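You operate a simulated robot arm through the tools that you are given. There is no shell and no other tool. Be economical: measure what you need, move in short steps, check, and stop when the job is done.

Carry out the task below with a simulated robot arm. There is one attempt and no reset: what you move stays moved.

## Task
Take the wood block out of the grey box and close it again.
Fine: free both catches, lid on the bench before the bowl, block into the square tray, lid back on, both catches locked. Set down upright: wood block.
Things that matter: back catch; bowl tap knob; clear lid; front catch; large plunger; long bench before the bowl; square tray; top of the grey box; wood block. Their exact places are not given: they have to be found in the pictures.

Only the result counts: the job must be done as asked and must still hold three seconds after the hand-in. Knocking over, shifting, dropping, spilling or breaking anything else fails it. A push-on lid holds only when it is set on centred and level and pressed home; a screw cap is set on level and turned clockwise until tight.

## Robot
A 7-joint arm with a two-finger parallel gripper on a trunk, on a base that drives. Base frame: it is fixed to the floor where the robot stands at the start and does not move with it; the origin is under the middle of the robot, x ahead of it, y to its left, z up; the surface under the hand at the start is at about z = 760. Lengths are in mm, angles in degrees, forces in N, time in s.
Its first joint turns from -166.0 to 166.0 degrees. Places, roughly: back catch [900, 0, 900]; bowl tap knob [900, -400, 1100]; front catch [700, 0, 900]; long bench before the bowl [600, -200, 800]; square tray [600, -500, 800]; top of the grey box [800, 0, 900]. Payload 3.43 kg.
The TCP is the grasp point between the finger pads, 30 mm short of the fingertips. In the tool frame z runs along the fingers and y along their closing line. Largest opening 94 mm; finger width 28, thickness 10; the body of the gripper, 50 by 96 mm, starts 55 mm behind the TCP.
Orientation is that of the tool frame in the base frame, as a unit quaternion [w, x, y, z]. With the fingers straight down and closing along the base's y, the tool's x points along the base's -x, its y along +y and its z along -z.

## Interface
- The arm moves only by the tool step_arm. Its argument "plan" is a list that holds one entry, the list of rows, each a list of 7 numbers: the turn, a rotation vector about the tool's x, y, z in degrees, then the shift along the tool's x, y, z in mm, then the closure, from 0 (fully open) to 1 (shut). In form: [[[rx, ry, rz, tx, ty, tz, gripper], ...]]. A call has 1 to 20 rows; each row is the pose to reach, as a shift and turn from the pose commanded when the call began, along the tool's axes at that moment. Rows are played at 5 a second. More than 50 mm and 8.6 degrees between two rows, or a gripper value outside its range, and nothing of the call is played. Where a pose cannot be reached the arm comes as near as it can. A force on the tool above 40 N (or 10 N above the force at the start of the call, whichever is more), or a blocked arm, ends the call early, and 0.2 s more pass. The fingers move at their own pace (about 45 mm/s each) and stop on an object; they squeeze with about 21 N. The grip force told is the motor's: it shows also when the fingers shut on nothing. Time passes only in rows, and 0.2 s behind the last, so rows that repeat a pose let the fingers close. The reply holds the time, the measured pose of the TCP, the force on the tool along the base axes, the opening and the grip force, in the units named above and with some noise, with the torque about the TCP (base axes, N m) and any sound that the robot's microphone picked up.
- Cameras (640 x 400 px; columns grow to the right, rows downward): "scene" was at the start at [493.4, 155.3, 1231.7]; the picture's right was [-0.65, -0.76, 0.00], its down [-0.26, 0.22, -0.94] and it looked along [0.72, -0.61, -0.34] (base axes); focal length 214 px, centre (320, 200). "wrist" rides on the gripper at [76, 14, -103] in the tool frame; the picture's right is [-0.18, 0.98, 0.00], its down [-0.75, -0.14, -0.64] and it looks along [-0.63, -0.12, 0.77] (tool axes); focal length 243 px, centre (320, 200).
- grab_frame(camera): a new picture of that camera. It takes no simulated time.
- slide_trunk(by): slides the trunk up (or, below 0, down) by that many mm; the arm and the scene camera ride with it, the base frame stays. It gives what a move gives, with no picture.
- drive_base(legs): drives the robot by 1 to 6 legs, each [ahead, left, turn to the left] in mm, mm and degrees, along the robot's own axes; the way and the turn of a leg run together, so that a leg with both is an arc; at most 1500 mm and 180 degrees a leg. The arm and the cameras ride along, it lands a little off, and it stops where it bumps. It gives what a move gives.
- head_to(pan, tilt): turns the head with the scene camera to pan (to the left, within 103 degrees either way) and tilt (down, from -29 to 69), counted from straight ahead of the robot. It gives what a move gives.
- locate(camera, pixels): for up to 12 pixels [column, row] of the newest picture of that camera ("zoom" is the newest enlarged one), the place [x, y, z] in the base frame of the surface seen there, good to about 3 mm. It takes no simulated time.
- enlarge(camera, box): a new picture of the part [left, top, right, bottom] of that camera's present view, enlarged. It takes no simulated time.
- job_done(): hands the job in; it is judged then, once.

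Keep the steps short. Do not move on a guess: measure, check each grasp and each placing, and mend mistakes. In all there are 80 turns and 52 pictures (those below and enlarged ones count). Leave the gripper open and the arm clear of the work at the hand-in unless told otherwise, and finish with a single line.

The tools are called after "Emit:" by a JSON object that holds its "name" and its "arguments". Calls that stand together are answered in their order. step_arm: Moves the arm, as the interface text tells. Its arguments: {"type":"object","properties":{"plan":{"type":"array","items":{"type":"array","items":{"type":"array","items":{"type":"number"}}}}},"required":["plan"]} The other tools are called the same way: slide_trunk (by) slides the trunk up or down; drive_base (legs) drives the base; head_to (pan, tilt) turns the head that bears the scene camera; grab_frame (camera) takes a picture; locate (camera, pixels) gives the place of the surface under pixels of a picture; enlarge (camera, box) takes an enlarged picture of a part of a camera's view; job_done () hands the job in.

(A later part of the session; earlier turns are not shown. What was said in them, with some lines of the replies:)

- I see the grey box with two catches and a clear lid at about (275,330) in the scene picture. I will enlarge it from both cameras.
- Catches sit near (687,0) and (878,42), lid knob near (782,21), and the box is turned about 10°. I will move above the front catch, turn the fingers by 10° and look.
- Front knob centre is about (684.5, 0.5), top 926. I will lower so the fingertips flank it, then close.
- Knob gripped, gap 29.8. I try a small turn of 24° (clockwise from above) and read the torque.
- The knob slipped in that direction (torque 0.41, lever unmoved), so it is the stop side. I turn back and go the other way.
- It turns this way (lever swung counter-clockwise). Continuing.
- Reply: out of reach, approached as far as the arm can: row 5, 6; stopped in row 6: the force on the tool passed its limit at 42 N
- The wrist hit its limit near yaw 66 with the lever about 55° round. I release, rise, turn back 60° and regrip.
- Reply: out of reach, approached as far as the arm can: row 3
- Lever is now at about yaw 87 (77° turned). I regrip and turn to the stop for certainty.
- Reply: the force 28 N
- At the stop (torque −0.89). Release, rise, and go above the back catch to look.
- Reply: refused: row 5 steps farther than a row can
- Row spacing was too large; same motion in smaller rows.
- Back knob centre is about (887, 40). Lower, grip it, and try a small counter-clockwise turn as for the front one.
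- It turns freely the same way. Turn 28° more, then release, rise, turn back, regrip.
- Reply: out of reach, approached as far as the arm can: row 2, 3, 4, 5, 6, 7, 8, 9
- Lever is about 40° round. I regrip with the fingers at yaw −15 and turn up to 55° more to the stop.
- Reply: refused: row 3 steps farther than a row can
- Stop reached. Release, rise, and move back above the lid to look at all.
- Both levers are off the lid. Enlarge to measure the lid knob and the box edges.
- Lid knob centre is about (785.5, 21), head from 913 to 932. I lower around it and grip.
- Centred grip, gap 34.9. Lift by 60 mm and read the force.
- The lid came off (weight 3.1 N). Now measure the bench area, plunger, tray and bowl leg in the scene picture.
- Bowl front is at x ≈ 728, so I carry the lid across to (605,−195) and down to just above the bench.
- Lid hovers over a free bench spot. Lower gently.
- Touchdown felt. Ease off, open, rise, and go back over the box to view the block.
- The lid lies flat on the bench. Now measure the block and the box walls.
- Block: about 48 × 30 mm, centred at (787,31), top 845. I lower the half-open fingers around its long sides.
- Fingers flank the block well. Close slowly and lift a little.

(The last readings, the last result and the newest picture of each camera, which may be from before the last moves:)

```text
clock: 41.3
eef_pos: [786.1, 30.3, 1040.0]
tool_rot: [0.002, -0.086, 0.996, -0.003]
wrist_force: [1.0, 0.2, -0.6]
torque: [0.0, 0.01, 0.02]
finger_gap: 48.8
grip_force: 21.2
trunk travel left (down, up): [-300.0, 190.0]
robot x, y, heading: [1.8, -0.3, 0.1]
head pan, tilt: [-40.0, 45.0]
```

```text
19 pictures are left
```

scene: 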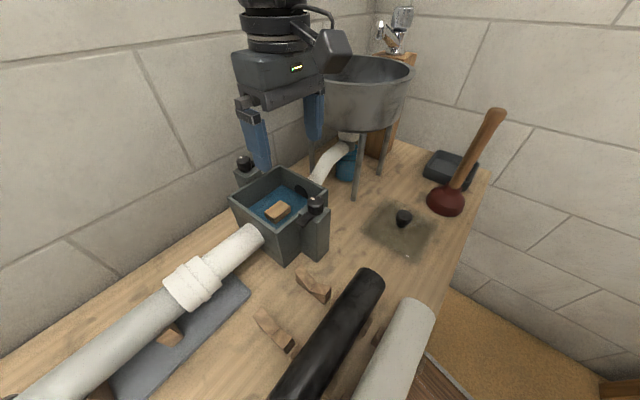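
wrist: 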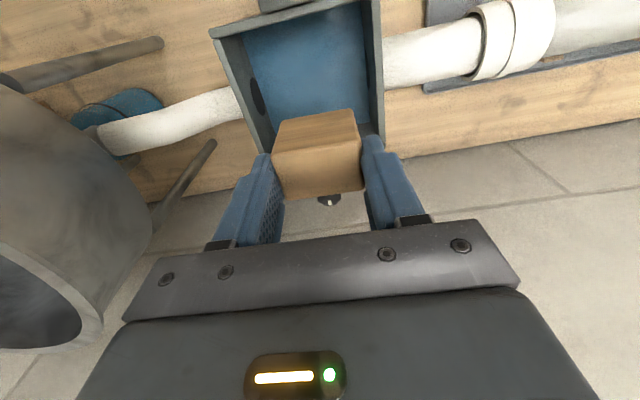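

Block held (gap 48.8). Measure how far it hangs below the fingers.

Emit:
{"name": "locate", "arguments": {"camera": "wrist", "pixels": [[315, 114], [315, 122], [315, 140], [315, 150], [315, 170], [315, 190], [282, 122], [350, 112]]}}

Emit:
{"name": "step_arm", "arguments": {"plan": [[[0, 0, 0, 45, 0, 0, 0.7], [0, 0, 0, 90, 0, 0, 0.7], [0, 0, 0, 135, 0, 0, 0.7], [0, 0, 0, 170, 0, 0, 0.7]]]}}

Emit:
{"name": "head_to", "arguments": {"pan": -55, "tilt": 40}}

Emit:
{"name": "grab_frame", "arguments": {"camera": "scene"}}

```text
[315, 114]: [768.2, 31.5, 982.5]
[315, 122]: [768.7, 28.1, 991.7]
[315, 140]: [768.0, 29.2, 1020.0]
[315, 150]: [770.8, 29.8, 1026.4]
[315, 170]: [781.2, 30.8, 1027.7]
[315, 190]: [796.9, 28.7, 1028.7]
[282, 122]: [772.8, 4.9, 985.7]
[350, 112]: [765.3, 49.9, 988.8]
```

```text
clock: 42.3
eef_pos: [616.0, 0.9, 1036.3]
tool_rot: [0.002, -0.086, 0.996, -0.004]
wrist_force: [-0.4, 0.3, -0.3]
torque: [0.0, 0.01, 0.01]
finger_gap: 49.0
grip_force: 20.9
trunk travel left (down, up): [-300.0, 190.0]
robot x, y, heading: [1.6, 1.2, 0.1]
head pan, tilt: [-40.0, 45.0]
```

```text
clock: 43.1
eef_pos: [616.1, 0.6, 1036.2]
tool_rot: [0.001, -0.086, 0.996, -0.004]
wrist_force: [0.1, 0.5, -0.7]
torque: [-0.02, 0.02, -0.01]
finger_gap: 49.1
grip_force: 20.8
trunk travel left (down, up): [-300.0, 190.0]
robot x, y, heading: [3.4, -2.6, -0.2]
head pan, tilt: [-55.0, 40.0]
```

```text
18 pictures are left
```

scene: 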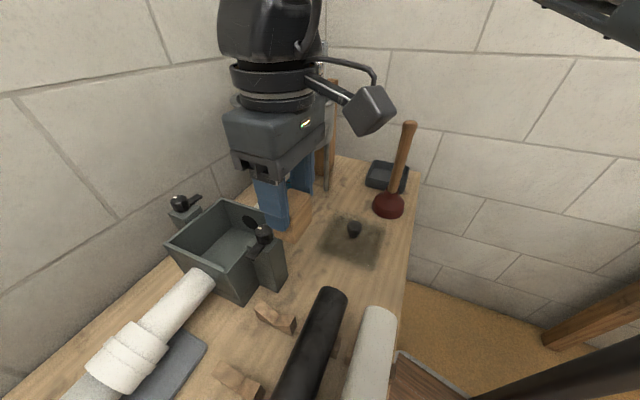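

Block is about 46 mm tall, bottom 58 below the TCP. Enlarge the tray and plunger area.

Emit:
{"name": "enlarge", "arguments": {"camera": "scene", "box": [350, 110, 450, 230]}}

Emit:
{"name": "locate", "arguments": {"camera": "scene", "pixels": [[409, 125], [403, 150], [396, 185], [389, 205], [374, 206], [404, 208], [367, 178], [374, 163], [408, 172], [400, 192], [385, 178], [380, 172]]}}

```text
3.33 times, centred on (400, 170) of scene
```

zoom: 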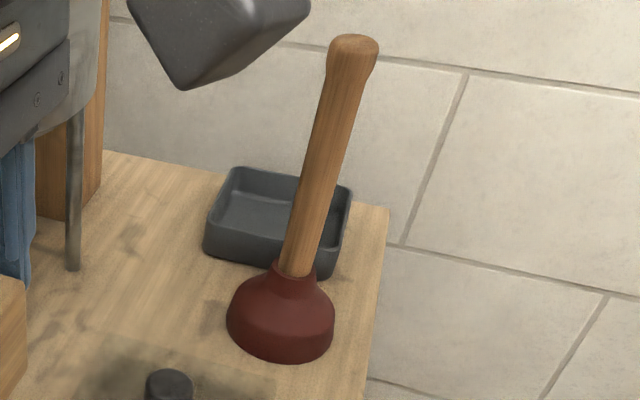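

```text
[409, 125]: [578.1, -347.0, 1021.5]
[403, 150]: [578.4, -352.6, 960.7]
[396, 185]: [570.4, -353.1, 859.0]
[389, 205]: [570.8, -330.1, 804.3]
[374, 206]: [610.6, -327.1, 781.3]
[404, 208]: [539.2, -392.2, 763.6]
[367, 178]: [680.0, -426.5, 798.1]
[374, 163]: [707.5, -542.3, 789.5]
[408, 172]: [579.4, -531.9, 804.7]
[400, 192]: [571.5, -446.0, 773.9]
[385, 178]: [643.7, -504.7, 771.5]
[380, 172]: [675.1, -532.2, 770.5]
```

Plunger stands upright at (577,−352), top about 1035; tray centre about (637,−488), floor 770. To keep the forearm above the plunger, I raise the trunk, and measure the tray corners exactly.

Emit:
{"name": "locate", "arguments": {"camera": "zoom", "pixels": [[213, 213], [238, 171], [350, 188], [322, 262], [250, 222], [240, 230], [250, 185], [332, 210], [290, 185], [225, 225], [345, 60]]}}

Emit:
{"name": "slide_trunk", "arguments": {"by": 150}}

```text
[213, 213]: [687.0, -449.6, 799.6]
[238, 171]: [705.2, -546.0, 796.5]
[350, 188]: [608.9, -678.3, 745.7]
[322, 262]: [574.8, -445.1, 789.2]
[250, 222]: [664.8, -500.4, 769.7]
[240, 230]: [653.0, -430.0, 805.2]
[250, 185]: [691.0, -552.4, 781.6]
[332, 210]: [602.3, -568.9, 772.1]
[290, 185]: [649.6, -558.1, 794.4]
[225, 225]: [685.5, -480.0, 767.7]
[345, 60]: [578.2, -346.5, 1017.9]
```

```text
clock: 44.9
eef_pos: [616.4, 1.2, 1186.4]
tool_rot: [0.002, -0.086, 0.996, -0.003]
wrist_force: [-0.1, 0.5, -0.7]
torque: [-0.01, 0.01, -0.01]
finger_gap: 49.2
grip_force: 21.1
trunk travel left (down, up): [-450.0, 40.0]
robot x, y, heading: [-0.9, -4.1, 0.1]
head pan, tilt: [-55.0, 40.0]
```

Tray centre about (638,−497). Move across at z 1186, well above the plunger.

Emit:
{"name": "step_arm", "arguments": {"plan": [[[0, 0, 0, 5.3, -41.3, 0, 0.7], [0, 0, 0, 10.6, -82.6, 0, 0.7], [0, 0, 0, 15.9, -123.9, 0, 0.7], [0, 0, 0, 21.2, -165.2, 0, 0.7], [0, 0, 0, 26.5, -206.5, 0, 0.7], [0, 0, 0, 31.8, -247.8, 0, 0.7], [0, 0, 0, 37.1, -289.1, 0, 0.7], [0, 0, 0, 42.4, -330.4, 0, 0.7], [0, 0, 0, 47.7, -371.7, 0, 0.7], [0, 0, 0, 53, -413, 0, 0.7], [0, 0, 0, 58.3, -454.3, 0, 0.7], [0, 0, 0, 63.6, -495.6, 0, 0.7], [0, 0, 0, 63.6, -495.6, 40, 0.7], [0, 0, 0, 63.6, -495.6, 80, 0.7], [0, 0, 0, 63.6, -495.6, 120, 0.7], [0, 0, 0, 63.6, -495.6, 160, 0.7]]]}}

Emit:
{"name": "head_to", "arguments": {"pan": -42, "tilt": 35}}

Emit:
{"name": "grab_frame", "arguments": {"camera": "scene"}}

Emit:
{"name": "grab_frame", "arguments": {"camera": "wrist"}}

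```text
clock: 48.3
eef_pos: [618.0, -408.3, 1036.6]
tool_rot: [0.037, -0.007, 0.999, -0.023]
wrist_force: [-0.3, 0.6, -0.7]
torque: [-0.01, -0.06, 0.01]
finger_gap: 49.1
grip_force: 21.0
out of reach, approached as far as the arm can: row 9, 10, 11, 12, 13, 14, 15, 16
trunk travel left (down, up): [-450.0, 40.0]
robot x, y, heading: [-0.2, -1.4, -0.2]
head pan, tilt: [-55.0, 40.0]
```

```text
clock: 49.0
eef_pos: [621.6, -406.4, 1036.6]
tool_rot: [0.035, -0.008, 0.999, -0.02]
wrist_force: [0.0, 0.1, -1.9]
torque: [-0.01, -0.03, -0.03]
finger_gap: 49.0
grip_force: 21.1
trunk travel left (down, up): [-450.0, 40.0]
robot x, y, heading: [0.1, 2.1, -0.0]
head pan, tilt: [-42.0, 35.0]
```

```text
16 pictures are left
```

scene: 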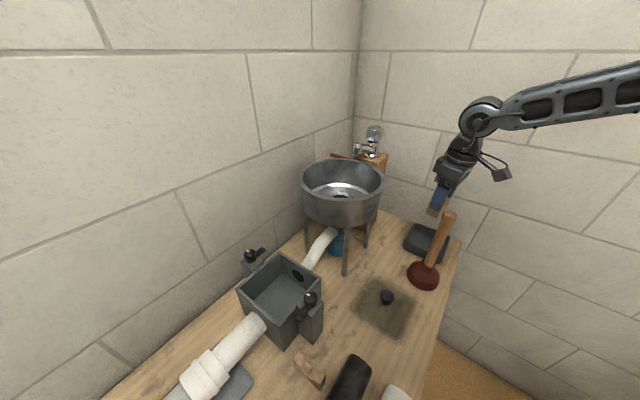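

```text
15 pictures are left
```

wrist: 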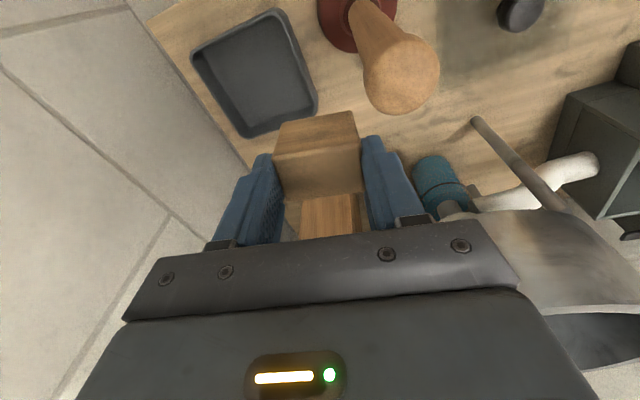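

The arm ran out of wrist range holding that yaw and stopped short near the plunger handle (no contact). I rise straight first, then turn the tool clockwise to yaw −40, which relieves the wrist.

Emit:
{"name": "step_arm", "arguments": {"plan": [[[0, 0, 0, 0, 0, -40, 0.7], [0, 0, 0, 0, 0, -80, 0.7], [0, 0, 0, 0, 0, -120, 0.7], [0, 0, 0, 0, 0, -160, 0.7], [0, 0, 8, 0, 0, -160, 0.7], [0, 0, 16, 0, 0, -160, 0.7], [0, 0, 24, 0, 0, -160, 0.7], [0, 0, 32, 0, 0, -160, 0.7], [0, 0, 40, 0, 0, -160, 0.7], [0, 0, 48, 0, 0, -160, 0.7], [0, 0, 48, 0, 0, -160, 0.7]]]}}

```text
clock: 51.4
eef_pos: [612.6, -399.2, 1190.6]
tool_rot: [0.046, 0.4, 0.915, -0.003]
wrist_force: [0.3, 1.3, -0.7]
torque: [-0.03, -0.04, -0.02]
finger_gap: 48.9
grip_force: 20.6
out of reach, approached as far as the arm can: row 1, 2, 3, 4
trunk travel left (down, up): [-450.0, 40.0]
robot x, y, heading: [-1.8, 1.0, 0.1]
head pan, tilt: [-42.0, 35.0]
```

Now fix the residual 5° tilt (rx 1.8, ry 5.0).

Emit:
{"name": "step_arm", "arguments": {"plan": [[[0.9, 2.5, 0, 0, 0, 0, 0.7], [1.8, 5, 0, 0, 0, 0, 0.7], [1.8, 5, 0, 0, 0, 0, 0.7]]]}}

```text
clock: 52.2
eef_pos: [614.1, -398.7, 1190.0]
tool_rot: [-0.001, 0.401, 0.916, 0.001]
wrist_force: [0.1, 0.0, -0.4]
torque: [-0.02, -0.02, -0.03]
finger_gap: 49.2
grip_force: 20.7
trunk travel left (down, up): [-450.0, 40.0]
robot x, y, heading: [-2.0, 1.6, 0.0]
head pan, tilt: [-42.0, 35.0]
```

Level now. Turn to yaw −22 (keeps the wrist camera away from the plunger), move above the tray and check reach.

Emit:
{"name": "step_arm", "arguments": {"plan": [[[0, 0, -6, -30, -16, 0, 0.7], [0, 0, -13, -60, -32, 0, 0.7], [0, 0, -20, -89.7, -48.7, 0, 0.7], [0, 0, -25, -89.7, -48.7, 0, 0.7], [0, 0, -25, -89.7, -48.7, 40, 0.7], [0, 0, -25, -89.7, -48.7, 80, 0.7], [0, 0, -25, -89.7, -48.7, 120, 0.7], [0, 0, -25, -89.7, -48.7, 150, 0.7]]]}}

Emit:
{"name": "grab_frame", "arguments": {"camera": "scene"}}

Emit:
{"name": "grab_frame", "arguments": {"camera": "wrist"}}

```text
clock: 54.0
eef_pos: [638.9, -497.8, 1039.3]
tool_rot: [-0.001, 0.192, 0.981, 0.0]
wrist_force: [0.6, 0.6, -0.6]
torque: [0.0, -0.02, 0.03]
finger_gap: 49.3
grip_force: 21.0
trunk travel left (down, up): [-450.0, 40.0]
robot x, y, heading: [-2.2, -1.2, 0.3]
head pan, tilt: [-42.0, 35.0]
```

```text
14 pictures are left
```

scene: 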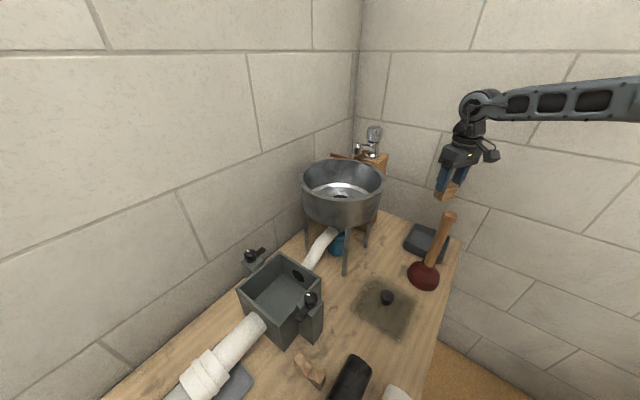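

```text
13 pictures are left
```

wrist: 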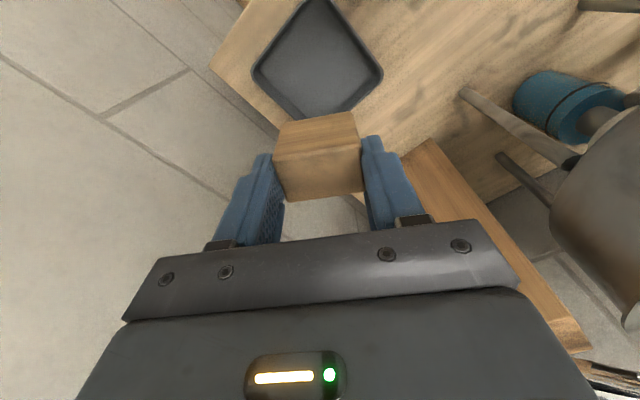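

Emit:
{"name": "locate", "arguments": {"camera": "scene", "pixels": [[480, 105], [520, 118], [580, 118], [492, 155], [452, 145], [465, 128], [448, 216]]}}

Emit:
{"name": "locate", "arguments": {"camera": "wrist", "pixels": [[256, 70], [325, 5], [380, 74], [310, 20], [315, 60], [268, 75], [365, 75], [300, 100]]}}

```text
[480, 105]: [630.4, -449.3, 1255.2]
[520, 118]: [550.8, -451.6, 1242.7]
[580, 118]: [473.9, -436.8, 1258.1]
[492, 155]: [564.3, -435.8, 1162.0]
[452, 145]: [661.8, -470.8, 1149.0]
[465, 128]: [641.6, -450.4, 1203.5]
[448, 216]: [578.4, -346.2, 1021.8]
```

```text
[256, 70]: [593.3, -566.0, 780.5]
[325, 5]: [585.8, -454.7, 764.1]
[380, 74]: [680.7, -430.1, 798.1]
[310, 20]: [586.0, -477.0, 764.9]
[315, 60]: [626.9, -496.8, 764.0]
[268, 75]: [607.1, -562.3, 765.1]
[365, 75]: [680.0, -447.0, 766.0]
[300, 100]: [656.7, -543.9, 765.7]
```

Clearance to the plunger is at least 70 mm for forearm and camera. Lower the block to just above the tray floor (765).

Emit:
{"name": "step_arm", "arguments": {"plan": [[[0, 0, 0, -1, 1, 40, 0.7], [0, 0, 0, -1, 1, 80, 0.7], [0, 0, 0, -1, 1, 120, 0.7], [0, 0, 0, -1, 1, 160, 0.7], [0, 0, 0, -1, 1, 190, 0.7], [0, 0, 0, -1, 1, 205, 0.7], [0, 0, 0, -1, 1, 208, 0.7], [0, 0, 0, -1, 1, 208, 0.7]]]}}

Emit:
{"name": "grab_frame", "arguments": {"camera": "scene"}}

```text
clock: 55.8
eef_pos: [639.4, -495.5, 831.5]
tool_rot: [-0.001, 0.192, 0.981, 0.0]
wrist_force: [0.0, -0.3, -0.7]
torque: [0.02, -0.02, 0.0]
finger_gap: 49.1
grip_force: 20.9
trunk travel left (down, up): [-450.0, 40.0]
robot x, y, heading: [0.8, -0.4, -0.2]
head pan, tilt: [-42.0, 35.0]
```

```text
12 pictures are left
```

scene: 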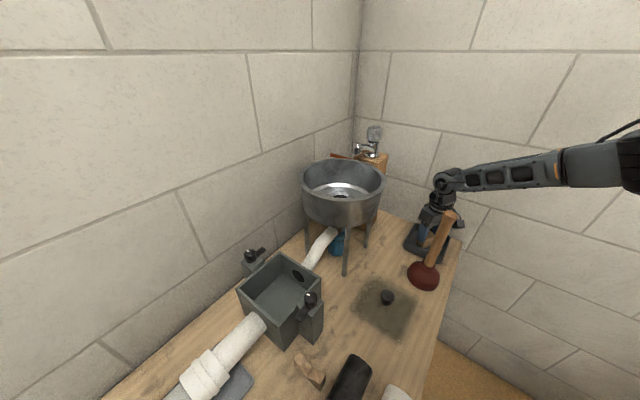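

Clear of the plunger. Lower in small steps until touch.

Emit:
{"name": "step_arm", "arguments": {"plan": [[[0, 0, 0, 0, 0, 2, 0.7], [0, 0, 0, 0, 0, 4, 0.7], [0, 0, 0, 0, 0, 5, 0.7], [0, 0, 0, 0, 0, 6, 0.7], [0, 0, 0, 0, 0, 6, 0.7]]]}}

```text
clock: 57.0
eef_pos: [640.5, -497.5, 827.2]
tool_rot: [-0.001, 0.192, 0.981, 0.001]
wrist_force: [-0.6, 2.3, 7.7]
torque: [0.02, -0.09, -0.01]
finger_gap: 49.1
grip_force: 20.7
trunk travel left (down, up): [-450.0, 40.0]
robot x, y, heading: [-0.6, -0.2, -0.2]
head pan, tilt: [-42.0, 35.0]
```

Touched (≈8 N). Open partly, then rise straight up.

Emit:
{"name": "step_arm", "arguments": {"plan": [[[0, 0, 0, 0, 0, 0, 0.45], [0, 0, 0, 0, 0, 0, 0.35], [0, 0, 0, 0, 0, 0, 0.3], [0, 0, 0, 0, 0, -10, 0.3], [0, 0, 0, 0, 0, -30, 0.3], [0, 0, 0, 0, 0, -70, 0.3], [0, 0, 0, 0, 0, -115, 0.3], [0, 0, 0, 0, 0, -160, 0.3], [0, 0, 0, 0, 0, -205, 0.3], [0, 0, 0, 0, 0, -250, 0.3], [0, 0, 0, 0, 0, -295, 0.3], [0, 0, 0, 0, 0, -330, 0.3]]]}}

Emit:
{"name": "grab_frame", "arguments": {"camera": "wrist"}}

```text
clock: 59.6
eef_pos: [640.1, -496.6, 1158.8]
tool_rot: [-0.001, 0.193, 0.981, -0.001]
wrist_force: [-0.9, -0.7, 0.6]
torque: [-0.02, 0.02, -0.04]
finger_gap: 66.1
grip_force: 0.0
trunk travel left (down, up): [-450.0, 40.0]
robot x, y, heading: [-1.2, 0.2, 0.0]
head pan, tilt: [-42.0, 35.0]
```

```text
11 pictures are left
```

wrist: 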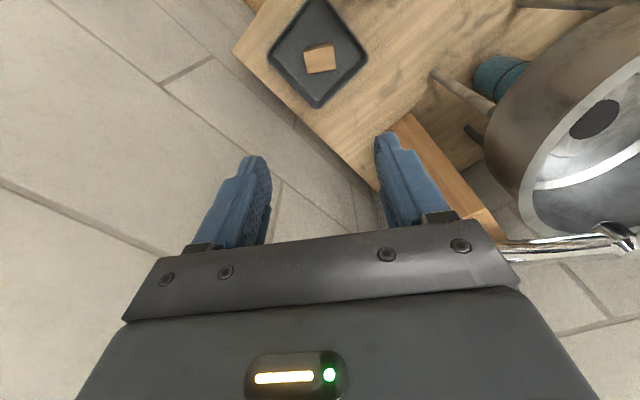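

Block stands in the tray. Now back above the lid at yaw 10, then trunk down to its first height.

Emit:
{"name": "step_arm", "arguments": {"plan": [[[0, 0, -4, 18.4, 32.9, 0, 0.1], [0, 0, -8, 36.8, 65.8, 0, 0], [0, 0, -12, 55.2, 98.6, 0, 0], [0, 0, -16, 73.6, 131.5, 0, 0], [0, 0, -20, 92, 164.4, 0, 0], [0, 0, -24, 110.5, 197.2, 0, 0], [0, 0, -28, 128.9, 230.1, 0, 0], [0, 0, -32.2, 147.3, 263, 0, 0], [0, 0, -32.2, 147.3, 263, 0, 0]]]}}

Emit:
{"name": "slide_trunk", "arguments": {"by": -150}}

Emit:
{"name": "grab_frame", "arguments": {"camera": "wrist"}}

```text
clock: 61.6
eef_pos: [600.6, -198.1, 1157.0]
tool_rot: [0.0, -0.088, 0.996, 0.002]
wrist_force: [0.0, -0.1, -0.6]
torque: [-0.01, 0.02, 0.0]
finger_gap: 94.1
grip_force: 0.0
trunk travel left (down, up): [-450.0, 40.0]
robot x, y, heading: [1.1, -0.5, 0.1]
head pan, tilt: [-42.0, 35.0]
```

```text
clock: 63.4
eef_pos: [602.3, -197.7, 1007.4]
tool_rot: [0.0, -0.088, 0.996, 0.001]
wrist_force: [-0.3, -0.8, -0.6]
torque: [0.0, -0.01, -0.03]
finger_gap: 93.9
grip_force: 0.1
trunk travel left (down, up): [-300.0, 190.0]
robot x, y, heading: [-2.7, 2.5, 0.1]
head pan, tilt: [-42.0, 35.0]
```

```text
10 pictures are left
```

wrist: 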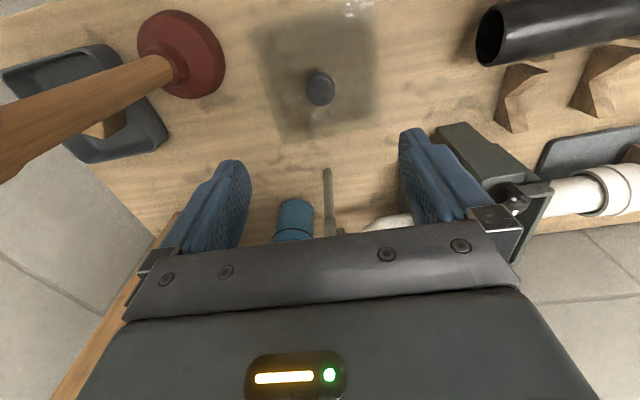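

Check the knob centre before lowering.

Emit:
{"name": "locate", "arguments": {"camera": "wrist", "pixels": [[320, 82], [320, 90], [308, 86], [333, 86], [320, 76], [320, 97]]}}

Emit:
{"name": "step_arm", "arguments": {"plan": [[[0, 0, 0, -1, 0.3, 45, 0], [0, 0, 0, -1, 0.3, 90, 0], [0, 0, 0, -1, 0.3, 130, 0], [0, 0, 0, -1, 0.3, 165, 0], [0, 0, 0, -1, 0.3, 180, 0], [0, 0, 0, -1, 0.3, 188.5, 0], [0, 0, 0, -1, 0.3, 188.5, 0.4], [0, 0, 0, -1, 0.3, 188.5, 0.6], [0, 0, 0, -1, 0.3, 188.5, 0.8], [0, 0, 0, -1, 0.3, 188.5, 0.9], [0, 0, 0, -1, 0.3, 188.5, 0.9]]]}}

```text
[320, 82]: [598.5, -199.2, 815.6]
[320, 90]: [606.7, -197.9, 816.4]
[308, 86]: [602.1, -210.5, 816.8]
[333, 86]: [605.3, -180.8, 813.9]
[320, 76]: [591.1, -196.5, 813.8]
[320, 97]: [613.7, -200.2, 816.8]
```

```text
clock: 65.8
eef_pos: [601.6, -197.0, 818.6]
tool_rot: [-0.001, -0.088, 0.996, 0.001]
wrist_force: [0.5, -0.3, 0.5]
torque: [-0.03, -0.01, 0.01]
finger_gap: 35.1
grip_force: 20.9
trunk travel left (down, up): [-300.0, 190.0]
robot x, y, heading: [-1.0, 1.5, 0.1]
head pan, tilt: [-42.0, 35.0]
```

Lid knob gripped (35.1). Lift and carry back in front of the box.

Emit:
{"name": "step_arm", "arguments": {"plan": [[[0, 0, 0, 0, 0, -5, 0.9], [0, 0, 0, 0, 0, -20, 0.9], [0, 0, 0, 0, 0, -60, 0.9], [0, 0, 0, 0, 0, -105, 0.9], [0, 0, 0, 0, 0, -150, 0.9], [0, 0, 0, 0, 0, -190, 0.9], [0, 0, 0, 0, 0, -220, 0.9], [0, 0, 0, -8, 45, -220, 0.9], [0, 0, 0, -16, 90, -220, 0.9], [0, 0, 0, -24, 135, -220, 0.9], [0, 0, 0, -32, 182, -220, 0.9], [0, 0, 0, -32, 182, -220, 0.9]]]}}

```text
clock: 68.4
eef_pos: [601.7, -10.3, 1036.9]
tool_rot: [0.0, -0.087, 0.996, 0.0]
wrist_force: [-0.2, -0.3, -1.8]
torque: [0.01, 0.02, -0.01]
finger_gap: 35.1
grip_force: 21.2
trunk travel left (down, up): [-300.0, 190.0]
robot x, y, heading: [-1.5, 1.6, -0.1]
head pan, tilt: [-42.0, 35.0]
```

Carry the lid over the box at (784, 22.3) and lower to 12 mm above its seat, then check.

Emit:
{"name": "step_arm", "arguments": {"plan": [[[0, 0, 0, -45, 0, 0, 0.9], [0, 0, 0, -90, 0, 0, 0.9], [0, 0, 0, -135, 0.6, 0, 0.9], [0, 0, 0, -170, 0.6, 0, 0.9], [0, 0, 0, -185.2, 0.6, 0, 0.9], [0, 0, 0, -185.2, 0.6, 40, 0.9], [0, 0, 0, -185.2, 0.6, 70, 0.9], [0, 0, 0, -185.2, 0.6, 84, 0.9], [0, 0, 0, -185.2, 0.6, 84, 0.9]]]}}

Emit:
{"name": "enlarge", "arguments": {"camera": "scene", "box": [220, 220, 350, 350]}}

```text
clock: 70.4
eef_pos: [784.0, 20.5, 954.2]
tool_rot: [-0.001, -0.086, 0.996, 0.001]
wrist_force: [0.2, 0.6, -1.6]
torque: [0.03, -0.01, -0.01]
finger_gap: 35.2
grip_force: 21.6
trunk travel left (down, up): [-300.0, 190.0]
robot x, y, heading: [-1.3, -2.2, -0.3]
head pan, tilt: [-42.0, 35.0]
```

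```text
3.08 times, centred on (285, 285) of scene
```

zoom: 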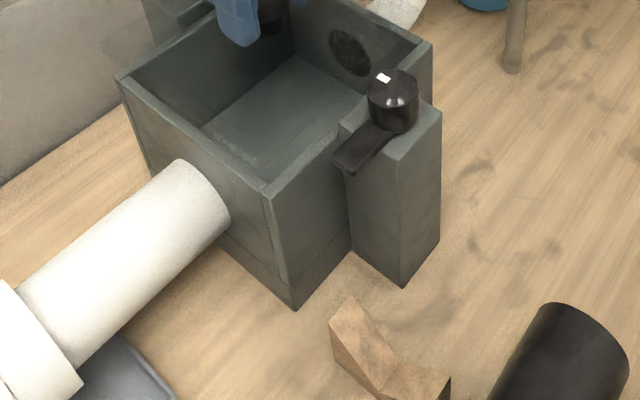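

Re-measure while lowering 8 mm more.

Emit:
{"name": "step_arm", "arguments": {"plan": [[[0, 0, 0, 0, 0, 4, 0.9], [0, 0, 0, 0, 0, 8, 0.9], [0, 0, 0, 0, 0, 8, 0.9]]]}}

Emit:
{"name": "step_arm", "arguments": {"plan": [[[0, 0, 0, 0, 0, 0, 0.9]]]}}

```text
clock: 71.2
eef_pos: [785.7, 20.2, 946.9]
tool_rot: [0.0, -0.088, 0.996, 0.001]
wrist_force: [-1.3, 0.5, 6.0]
torque: [-0.05, -0.59, 0.04]
finger_gap: 35.1
grip_force: 20.9
trunk travel left (down, up): [-300.0, 190.0]
robot x, y, heading: [-1.8, -2.0, 0.0]
head pan, tilt: [-42.0, 35.0]
```

```text
clock: 71.6
eef_pos: [785.2, 20.4, 947.3]
tool_rot: [0.0, -0.087, 0.996, 0.001]
wrist_force: [0.0, 1.4, 6.6]
torque: [0.14, -0.64, 0.06]
finger_gap: 35.1
grip_force: 21.2
trunk travel left (down, up): [-300.0, 190.0]
robot x, y, heading: [-0.9, -3.7, 0.1]
head pan, tilt: [-42.0, 35.0]
```

Touching 8 mm early, on the +x rim (torque −0.6). TCP is about 2 mm too far +x and 2 mm too low in y; raise, correct, lower again.

Emit:
{"name": "step_arm", "arguments": {"plan": [[[0, 0, 0, 0, 0, -4, 0.9], [0, 0, 0, 1.7, 2.1, -4, 0.9], [0, 0, 0, 1.7, 2.1, -4, 0.9]]]}}

Emit:
{"name": "step_arm", "arguments": {"plan": [[[0, 0, 0, 0, 0, 3, 0.9], [0, 0, 0, 0, 0, 5, 0.9], [0, 0, 0, 0, 0, 6, 0.9], [0, 0, 0, 0, 0, 6, 0.9]]]}}

```text
clock: 72.4
eef_pos: [782.3, 22.7, 951.0]
tool_rot: [-0.001, -0.088, 0.996, 0.001]
wrist_force: [-0.1, 0.1, -1.7]
torque: [-0.01, -0.01, 0.02]
finger_gap: 35.5
grip_force: 21.5
trunk travel left (down, up): [-300.0, 190.0]
robot x, y, heading: [-1.4, 0.2, 0.1]
head pan, tilt: [-42.0, 35.0]
```

```text
clock: 73.4
eef_pos: [781.6, 21.7, 943.4]
tool_rot: [-0.002, -0.087, 0.996, 0.002]
wrist_force: [-0.8, -0.7, -2.0]
torque: [0.02, 0.01, 0.0]
finger_gap: 35.3
grip_force: 20.7
trunk travel left (down, up): [-300.0, 190.0]
robot x, y, heading: [4.5, -3.0, -0.1]
head pan, tilt: [-42.0, 35.0]
```

Passed the rim freely. Continue down in 1–2 mm steps.

Emit:
{"name": "step_arm", "arguments": {"plan": [[[0, 0, 0, 0, 0, 2, 0.9], [0, 0, 0, 0, 0, 3, 0.9], [0, 0, 0, 0, 0, 4, 0.9], [0, 0, 0, 0, 0, 4, 0.9]]]}}

```text
clock: 74.4
eef_pos: [781.8, 21.5, 941.0]
tool_rot: [0.0, -0.088, 0.996, 0.001]
wrist_force: [-0.2, 0.5, -2.1]
torque: [0.0, -0.01, -0.01]
finger_gap: 35.0
grip_force: 21.3
trunk travel left (down, up): [-300.0, 190.0]
robot x, y, heading: [-1.1, -0.8, 0.2]
head pan, tilt: [-42.0, 35.0]
```

Emit:
{"name": "step_arm", "arguments": {"plan": [[[0, 0, 0, 0, 0, 1, 0.9], [0, 0, 0, 0, 0, 2, 0.9], [0, 0, 0, 0, 0, 3, 0.9], [0, 0, 0, 0, 0, 3, 0.9]]]}}

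```text
clock: 75.4
eef_pos: [782.0, 22.4, 937.3]
tool_rot: [0.0, -0.088, 0.996, 0.001]
wrist_force: [0.4, 0.2, -2.6]
torque: [-0.01, -0.02, 0.02]
finger_gap: 35.0
grip_force: 21.2
trunk travel left (down, up): [-300.0, 190.0]
robot x, y, heading: [-0.6, 1.7, 0.2]
head pan, tilt: [-42.0, 35.0]
```

Emit:
{"name": "step_arm", "arguments": {"plan": [[[0, 0, 0, 0, 0, 1, 0.9], [0, 0, 0, 0, 0, 2, 0.9], [0, 0, 0, 0, 0, 2, 0.9]]]}}

Emit:
{"name": "enlarge", "arguments": {"camera": "wrist", "box": [210, 60, 430, 250]}}

```text
clock: 76.2
eef_pos: [782.7, 21.7, 935.7]
tool_rot: [0.0, -0.089, 0.996, 0.002]
wrist_force: [-1.9, -0.4, 3.1]
torque: [-0.12, 0.45, 0.0]
finger_gap: 35.1
grip_force: 21.2
trunk travel left (down, up): [-300.0, 190.0]
robot x, y, heading: [-1.0, -4.8, -0.1]
head pan, tilt: [-42.0, 35.0]
```

```text
2.11 times, centred on (320, 155) of wrist
```

zoom: 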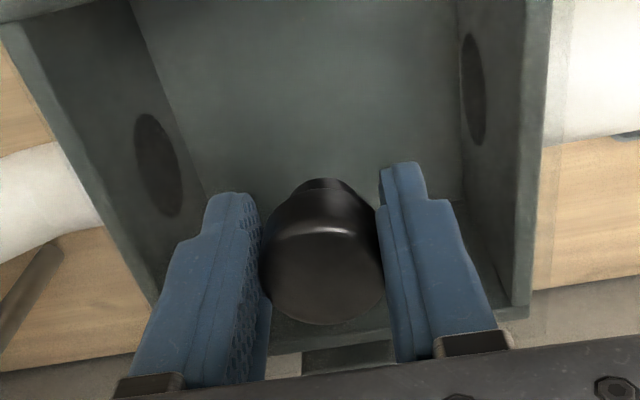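

Seat contact, slightly to the −x side. Press gently 1.5 mm more and read torque.

Emit:
{"name": "step_arm", "arguments": {"plan": [[[0, 0, 0, 0, 0, 0.8, 0.9], [0, 0, 0, 0, 0, 1.5, 0.9], [0, 0, 0, 0, 0, 1.5, 0.9]]]}}

Emit:
{"name": "locate", "arguments": {"camera": "zoom", "pixels": [[322, 240], [322, 280], [322, 318], [270, 275], [378, 275], [300, 310], [345, 310]]}}

```text
clock: 77.0
eef_pos: [782.6, 21.4, 934.2]
tool_rot: [0.001, -0.088, 0.996, 0.001]
wrist_force: [-2.1, 0.2, 19.8]
torque: [-0.01, 0.04, 0.02]
finger_gap: 35.3
grip_force: 20.9
trunk travel left (down, up): [-300.0, 190.0]
robot x, y, heading: [-1.2, 1.0, 0.1]
head pan, tilt: [-42.0, 35.0]
```

```text
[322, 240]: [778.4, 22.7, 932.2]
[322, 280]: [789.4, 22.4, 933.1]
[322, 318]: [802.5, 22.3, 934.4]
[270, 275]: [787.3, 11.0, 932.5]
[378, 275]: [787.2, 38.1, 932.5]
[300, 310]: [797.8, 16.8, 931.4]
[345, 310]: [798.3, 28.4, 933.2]
```

Level seat with 20 N and zero torque; knob top back at 932. Press a bit more, release, rise and go above the front catch at yaw 55.

Emit:
{"name": "step_arm", "arguments": {"plan": [[[0, 0, 0, 0, 0, 0.8, 0.9], [0, 0, 0, 0, 0, 0.8, 0.9], [0, 0, 0, 0, 0, -1, 0.9], [0, 0, 0, 0, 0, -1, 0.4], [0, 0, 0, 0, 0, -1, 0], [0, 0, 0, 0, 0, -1, 0], [0, 0, 0, 0, 0, -40, 0], [0, 0, 0, 0, 0, -80, 0], [0, 0, -8, 35, -1, -80, 0], [0, 0, -16, 70, -2, -80, 0], [0, 0, -24, 100, -3.3, -80, 0], [0, 0, -32, 100, -3.3, -80, 0], [0, 0, -40, 100, -3.3, -80, 0], [0, 0, -43, 100, -3.3, -80, 0], [0, 0, -43, 100, -3.3, -80, 0]]]}}

Emit:
{"name": "enlarge", "arguments": {"camera": "scene", "box": [220, 220, 350, 350]}}

```text
clock: 80.2
eef_pos: [685.3, 1.8, 1014.1]
tool_rot: [0.0, -0.447, 0.895, 0.001]
wrist_force: [-0.6, 0.0, 0.6]
torque: [-0.02, -0.01, 0.01]
finger_gap: 94.1
grip_force: 0.1
trunk travel left (down, up): [-300.0, 190.0]
robot x, y, heading: [1.4, 2.9, 0.1]
head pan, tilt: [-42.0, 35.0]
```

```text
3.08 times, centred on (285, 285) of scene
```

zoom: 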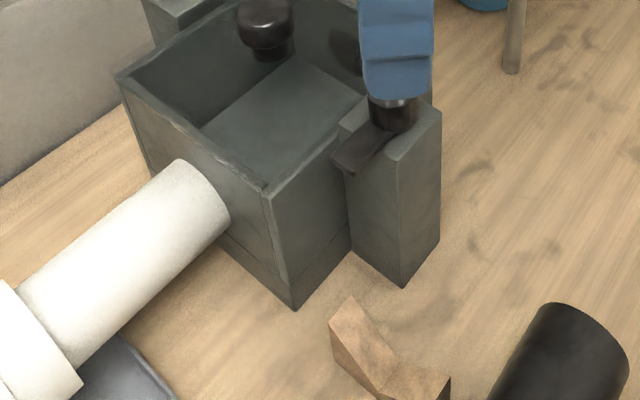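

Lid is on. Lower on the front knob, grip, and turn 92° clockwise to lock.

Emit:
{"name": "step_arm", "arguments": {"plan": [[[0, 0, 0, 1.5, 0, 40, 0], [0, 0, 0, 1.5, 0, 77, 0.3], [0, 0, 0, 1.5, 0, 77, 0.6], [0, 0, 0, 1.5, 0, 77, 0.8], [0, 0, 0, 1.5, 0, 77, 0.85], [0, 0, 0, 1.5, 0, 77, 0.85], [0, 0, 8, 1.5, 0, 77, 0.85], [0, 0, 16, 1.5, 0, 77, 0.85], [0, 0, 24, 1.5, 0, 77, 0.85], [0, 0, 32, 1.5, 0, 77, 0.85], [0, 0, 40, 1.5, 0, 77, 0.85], [0, 0, 48, 1.5, 0, 77, 0.85], [0, 0, 56, 1.5, 0, 77, 0.85], [0, 0, 64, 1.5, 0, 77, 0.85], [0, 0, 72, 1.5, 0, 77, 0.85], [0, 0, 80, 1.5, 0, 77, 0.85], [0, 0, 88, 1.5, 0, 77, 0.85], [0, 0, 95, 1.5, 0, 77, 0.85]]]}}

Emit:
{"name": "enlarge", "arguments": {"camera": "scene", "box": [220, 220, 350, 350]}}

```text
clock: 83.8
eef_pos: [686.8, 3.6, 937.7]
tool_rot: [0.002, 0.298, 0.954, 0.004]
wrist_force: [8.1, 4.2, -12.6]
torque: [0.05, 0.03, 0.21]
finger_gap: 29.4
grip_force: 45.2
trunk travel left (down, up): [-300.0, 190.0]
robot x, y, heading: [1.5, -0.4, 0.1]
head pan, tilt: [-42.0, 35.0]
stopped in row 18: the force on the tool passed its limit at 41 N (the readings are from after the stop); the commanded pose is now the measured one
```

```text
3.08 times, centred on (285, 285) of scene
```

zoom: 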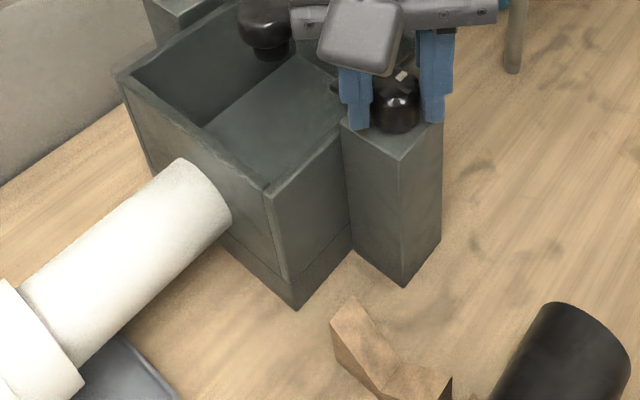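

Hit its end stop. Release, rise, and move above the back knob at yaw 42.

Emit:
{"name": "step_arm", "arguments": {"plan": [[[0, 0, 0, 0, 0, 0, 0.4], [0, 0, 0, 0, 0, 0, 0], [0, 0, 0, 0, 0, 0, 0], [0, 0, 0, 0, 0, -40, 0], [0, 0, 0, 0, 0, -80, 0], [0, 0, -7.5, -14, 14, -100, 0], [0, 0, -15, -29, 29, -100, 0], [0, 0, -22.5, -43, 43, -100, 0], [0, 0, -30, -58, 58, -100, 0], [0, 0, -37.5, -72, 72, -100, 0], [0, 0, -45, -86, 86, -100, 0], [0, 0, -52.5, -101, 101, -100, 0], [0, 0, -60, -115, 115, -100, 0], [0, 0, -67.5, -130, 130, -100, 0], [0, 0, -75, -144, 144, -100, 0], [0, 0, -76.7, -144, 144, -100, 0], [0, 0, -76.7, -144, 144, -100, 0]]]}}

Emit:
{"name": "grab_frame", "arguments": {"camera": "wrist"}}

```text
clock: 87.4
eef_pos: [885.8, 37.0, 1038.8]
tool_rot: [0.003, -0.359, 0.933, 0.003]
wrist_force: [0.0, -0.1, 0.0]
torque: [0.02, -0.01, -0.04]
finger_gap: 94.0
grip_force: 0.0
trunk travel left (down, up): [-300.0, 190.0]
robot x, y, heading: [0.3, -2.8, 0.1]
head pan, tilt: [-42.0, 35.0]
```

```text
5 pictures are left
```

wrist: 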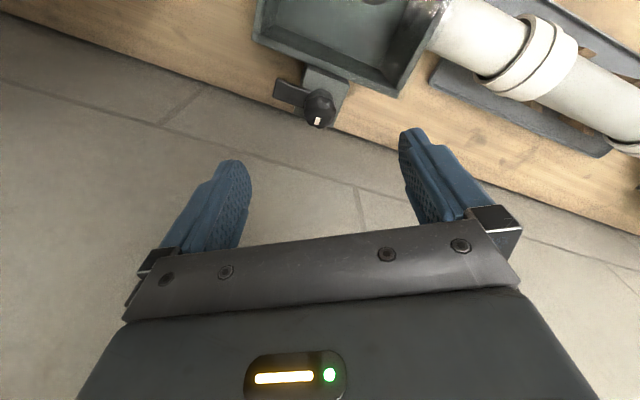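

Emit:
{"name": "locate", "arguments": {"camera": "wrist", "pixels": [[320, 103], [320, 110], [320, 118], [309, 108], [331, 108], [280, 90]]}}

```text
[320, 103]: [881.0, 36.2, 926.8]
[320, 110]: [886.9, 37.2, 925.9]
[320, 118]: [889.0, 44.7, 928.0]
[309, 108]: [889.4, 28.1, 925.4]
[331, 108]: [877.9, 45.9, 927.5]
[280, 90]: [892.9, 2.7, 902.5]
```

Knob centre ≈ (886, 38.5). Lower, grip and turn clockwise to the stop.

Emit:
{"name": "step_arm", "arguments": {"plan": [[[0, 0, 0, -1.2, 0.9, 45, 0], [0, 0, 0, -1.2, 0.9, 80, 0], [0, 0, 0, -1.2, 0.9, 102, 0.4], [0, 0, 0, -1.2, 0.9, 102, 0.7], [0, 0, 0, -1.2, 0.9, 102, 0.85], [0, 0, 0, -1.2, 0.9, 102, 0.85], [0, 0, 8, -1.2, 0.9, 102, 0.85], [0, 0, 16, -1.2, 0.9, 102, 0.85], [0, 0, 24, -1.2, 0.9, 102, 0.85], [0, 0, 32, -1.2, 0.9, 102, 0.85], [0, 0, 40, -1.2, 0.9, 102, 0.85], [0, 0, 48, -1.2, 0.9, 102, 0.85], [0, 0, 56, -1.2, 0.9, 102, 0.85], [0, 0, 64, -1.2, 0.9, 102, 0.85], [0, 0, 72, -1.2, 0.9, 102, 0.85], [0, 0, 80, -1.2, 0.9, 102, 0.85], [0, 0, 88, -1.2, 0.9, 102, 0.85], [0, 0, 95, -1.2, 0.9, 102, 0.85]]]}}

```text
clock: 91.2
eef_pos: [885.3, 42.7, 936.3]
tool_rot: [0.0, 0.447, 0.894, 0.005]
wrist_force: [13.3, 3.7, -19.1]
torque: [0.09, -0.08, 0.42]
finger_gap: 29.1
grip_force: 45.9
trunk travel left (down, up): [-300.0, 190.0]
robot x, y, heading: [2.2, -0.4, -0.2]
head pan, tilt: [-42.0, 35.0]
```

Stop torque 0.42. Release, rise, and return to the viewing pose over the box.

Emit:
{"name": "step_arm", "arguments": {"plan": [[[0, 0, 0, 0, 0, 0, 0.4], [0, 0, 0, 0, 0, 0, 0], [0, 0, 0, 0, 0, 0, 0], [0, 0, 0, 0, 0, -40, 0], [0, 0, 0, 0, 0, -80, 0], [0, 0, -8, 8, -15, -110, 0], [0, 0, -16, 16, -30, -140, 0], [0, 0, -24, 25, -46, -140, 0], [0, 0, -32, 34, -61, -140, 0], [0, 0, -40, 42, -76, -140, 0], [0, 0, -48, 50, -91, -140, 0], [0, 0, -56, 59, -107, -140, 0], [0, 0, -63, 67, -122, -140, 0], [0, 0, -63, 67, -122, -140, 0]]]}}

Emit:
{"name": "enlarge", "arguments": {"camera": "wrist", "box": [230, 0, 400, 220]}}

```text
clock: 94.2
eef_pos: [746.7, 19.1, 1077.8]
tool_rot: [0.002, -0.087, 0.996, 0.003]
wrist_force: [0.4, 0.1, -0.4]
torque: [0.02, 0.01, 0.02]
finger_gap: 94.1
grip_force: 0.1
trunk travel left (down, up): [-300.0, 190.0]
robot x, y, heading: [0.6, -0.5, 0.3]
head pan, tilt: [-42.0, 35.0]
```

```text
1.82 times, centred on (315, 110) of wrist
```

zoom: 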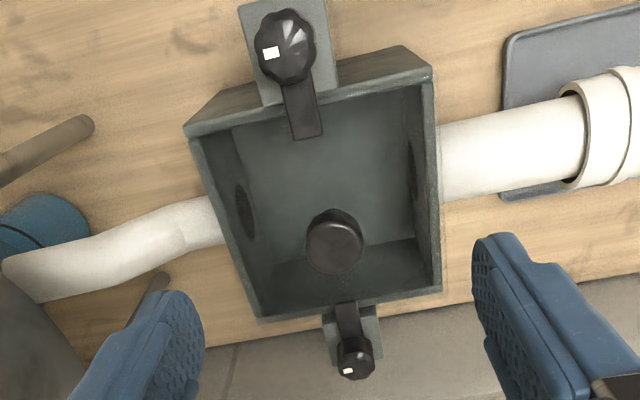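

Both levers are over the lid again. Measure their directions and the tray once more.

Emit:
{"name": "locate", "arguments": {"camera": "zoom", "pixels": [[295, 137], [319, 133], [290, 100], [313, 95], [337, 306], [356, 304], [341, 330], [361, 328], [335, 235], [335, 260]]}}

Emit:
{"name": "enlarge", "arguments": {"camera": "scene", "box": [380, 190, 480, 310]}}

```text
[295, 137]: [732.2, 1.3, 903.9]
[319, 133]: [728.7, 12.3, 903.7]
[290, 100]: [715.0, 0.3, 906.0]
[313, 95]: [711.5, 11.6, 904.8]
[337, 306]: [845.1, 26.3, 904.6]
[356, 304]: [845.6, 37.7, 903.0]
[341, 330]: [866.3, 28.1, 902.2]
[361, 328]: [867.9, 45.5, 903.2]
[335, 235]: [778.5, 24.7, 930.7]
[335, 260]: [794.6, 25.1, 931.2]
```

```text
3.33 times, centred on (430, 250) of scene
```

zoom: 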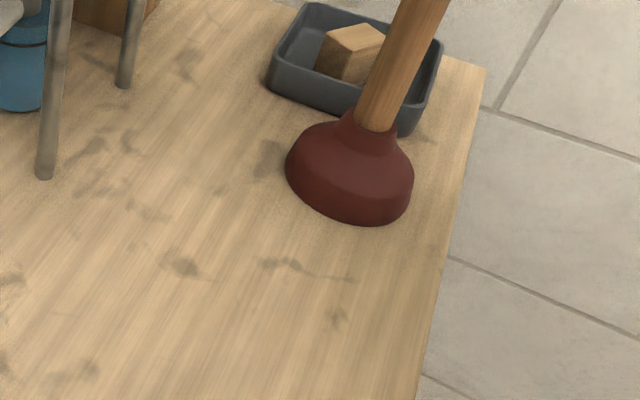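

Front lever points about yaw 7 and back about yaw 10, matching the locked state at the start. The block is upright in the tray, the gripper is open and the arm is well above the box, so I hand in.

Emit:
{"name": "job_done", "arguments": {}}

```text
The job is handed in.
```

The wood block stands upright in the square tray, the lid is seated back on the grey box, and both catches are turned to their locked stops; the job is handed in.
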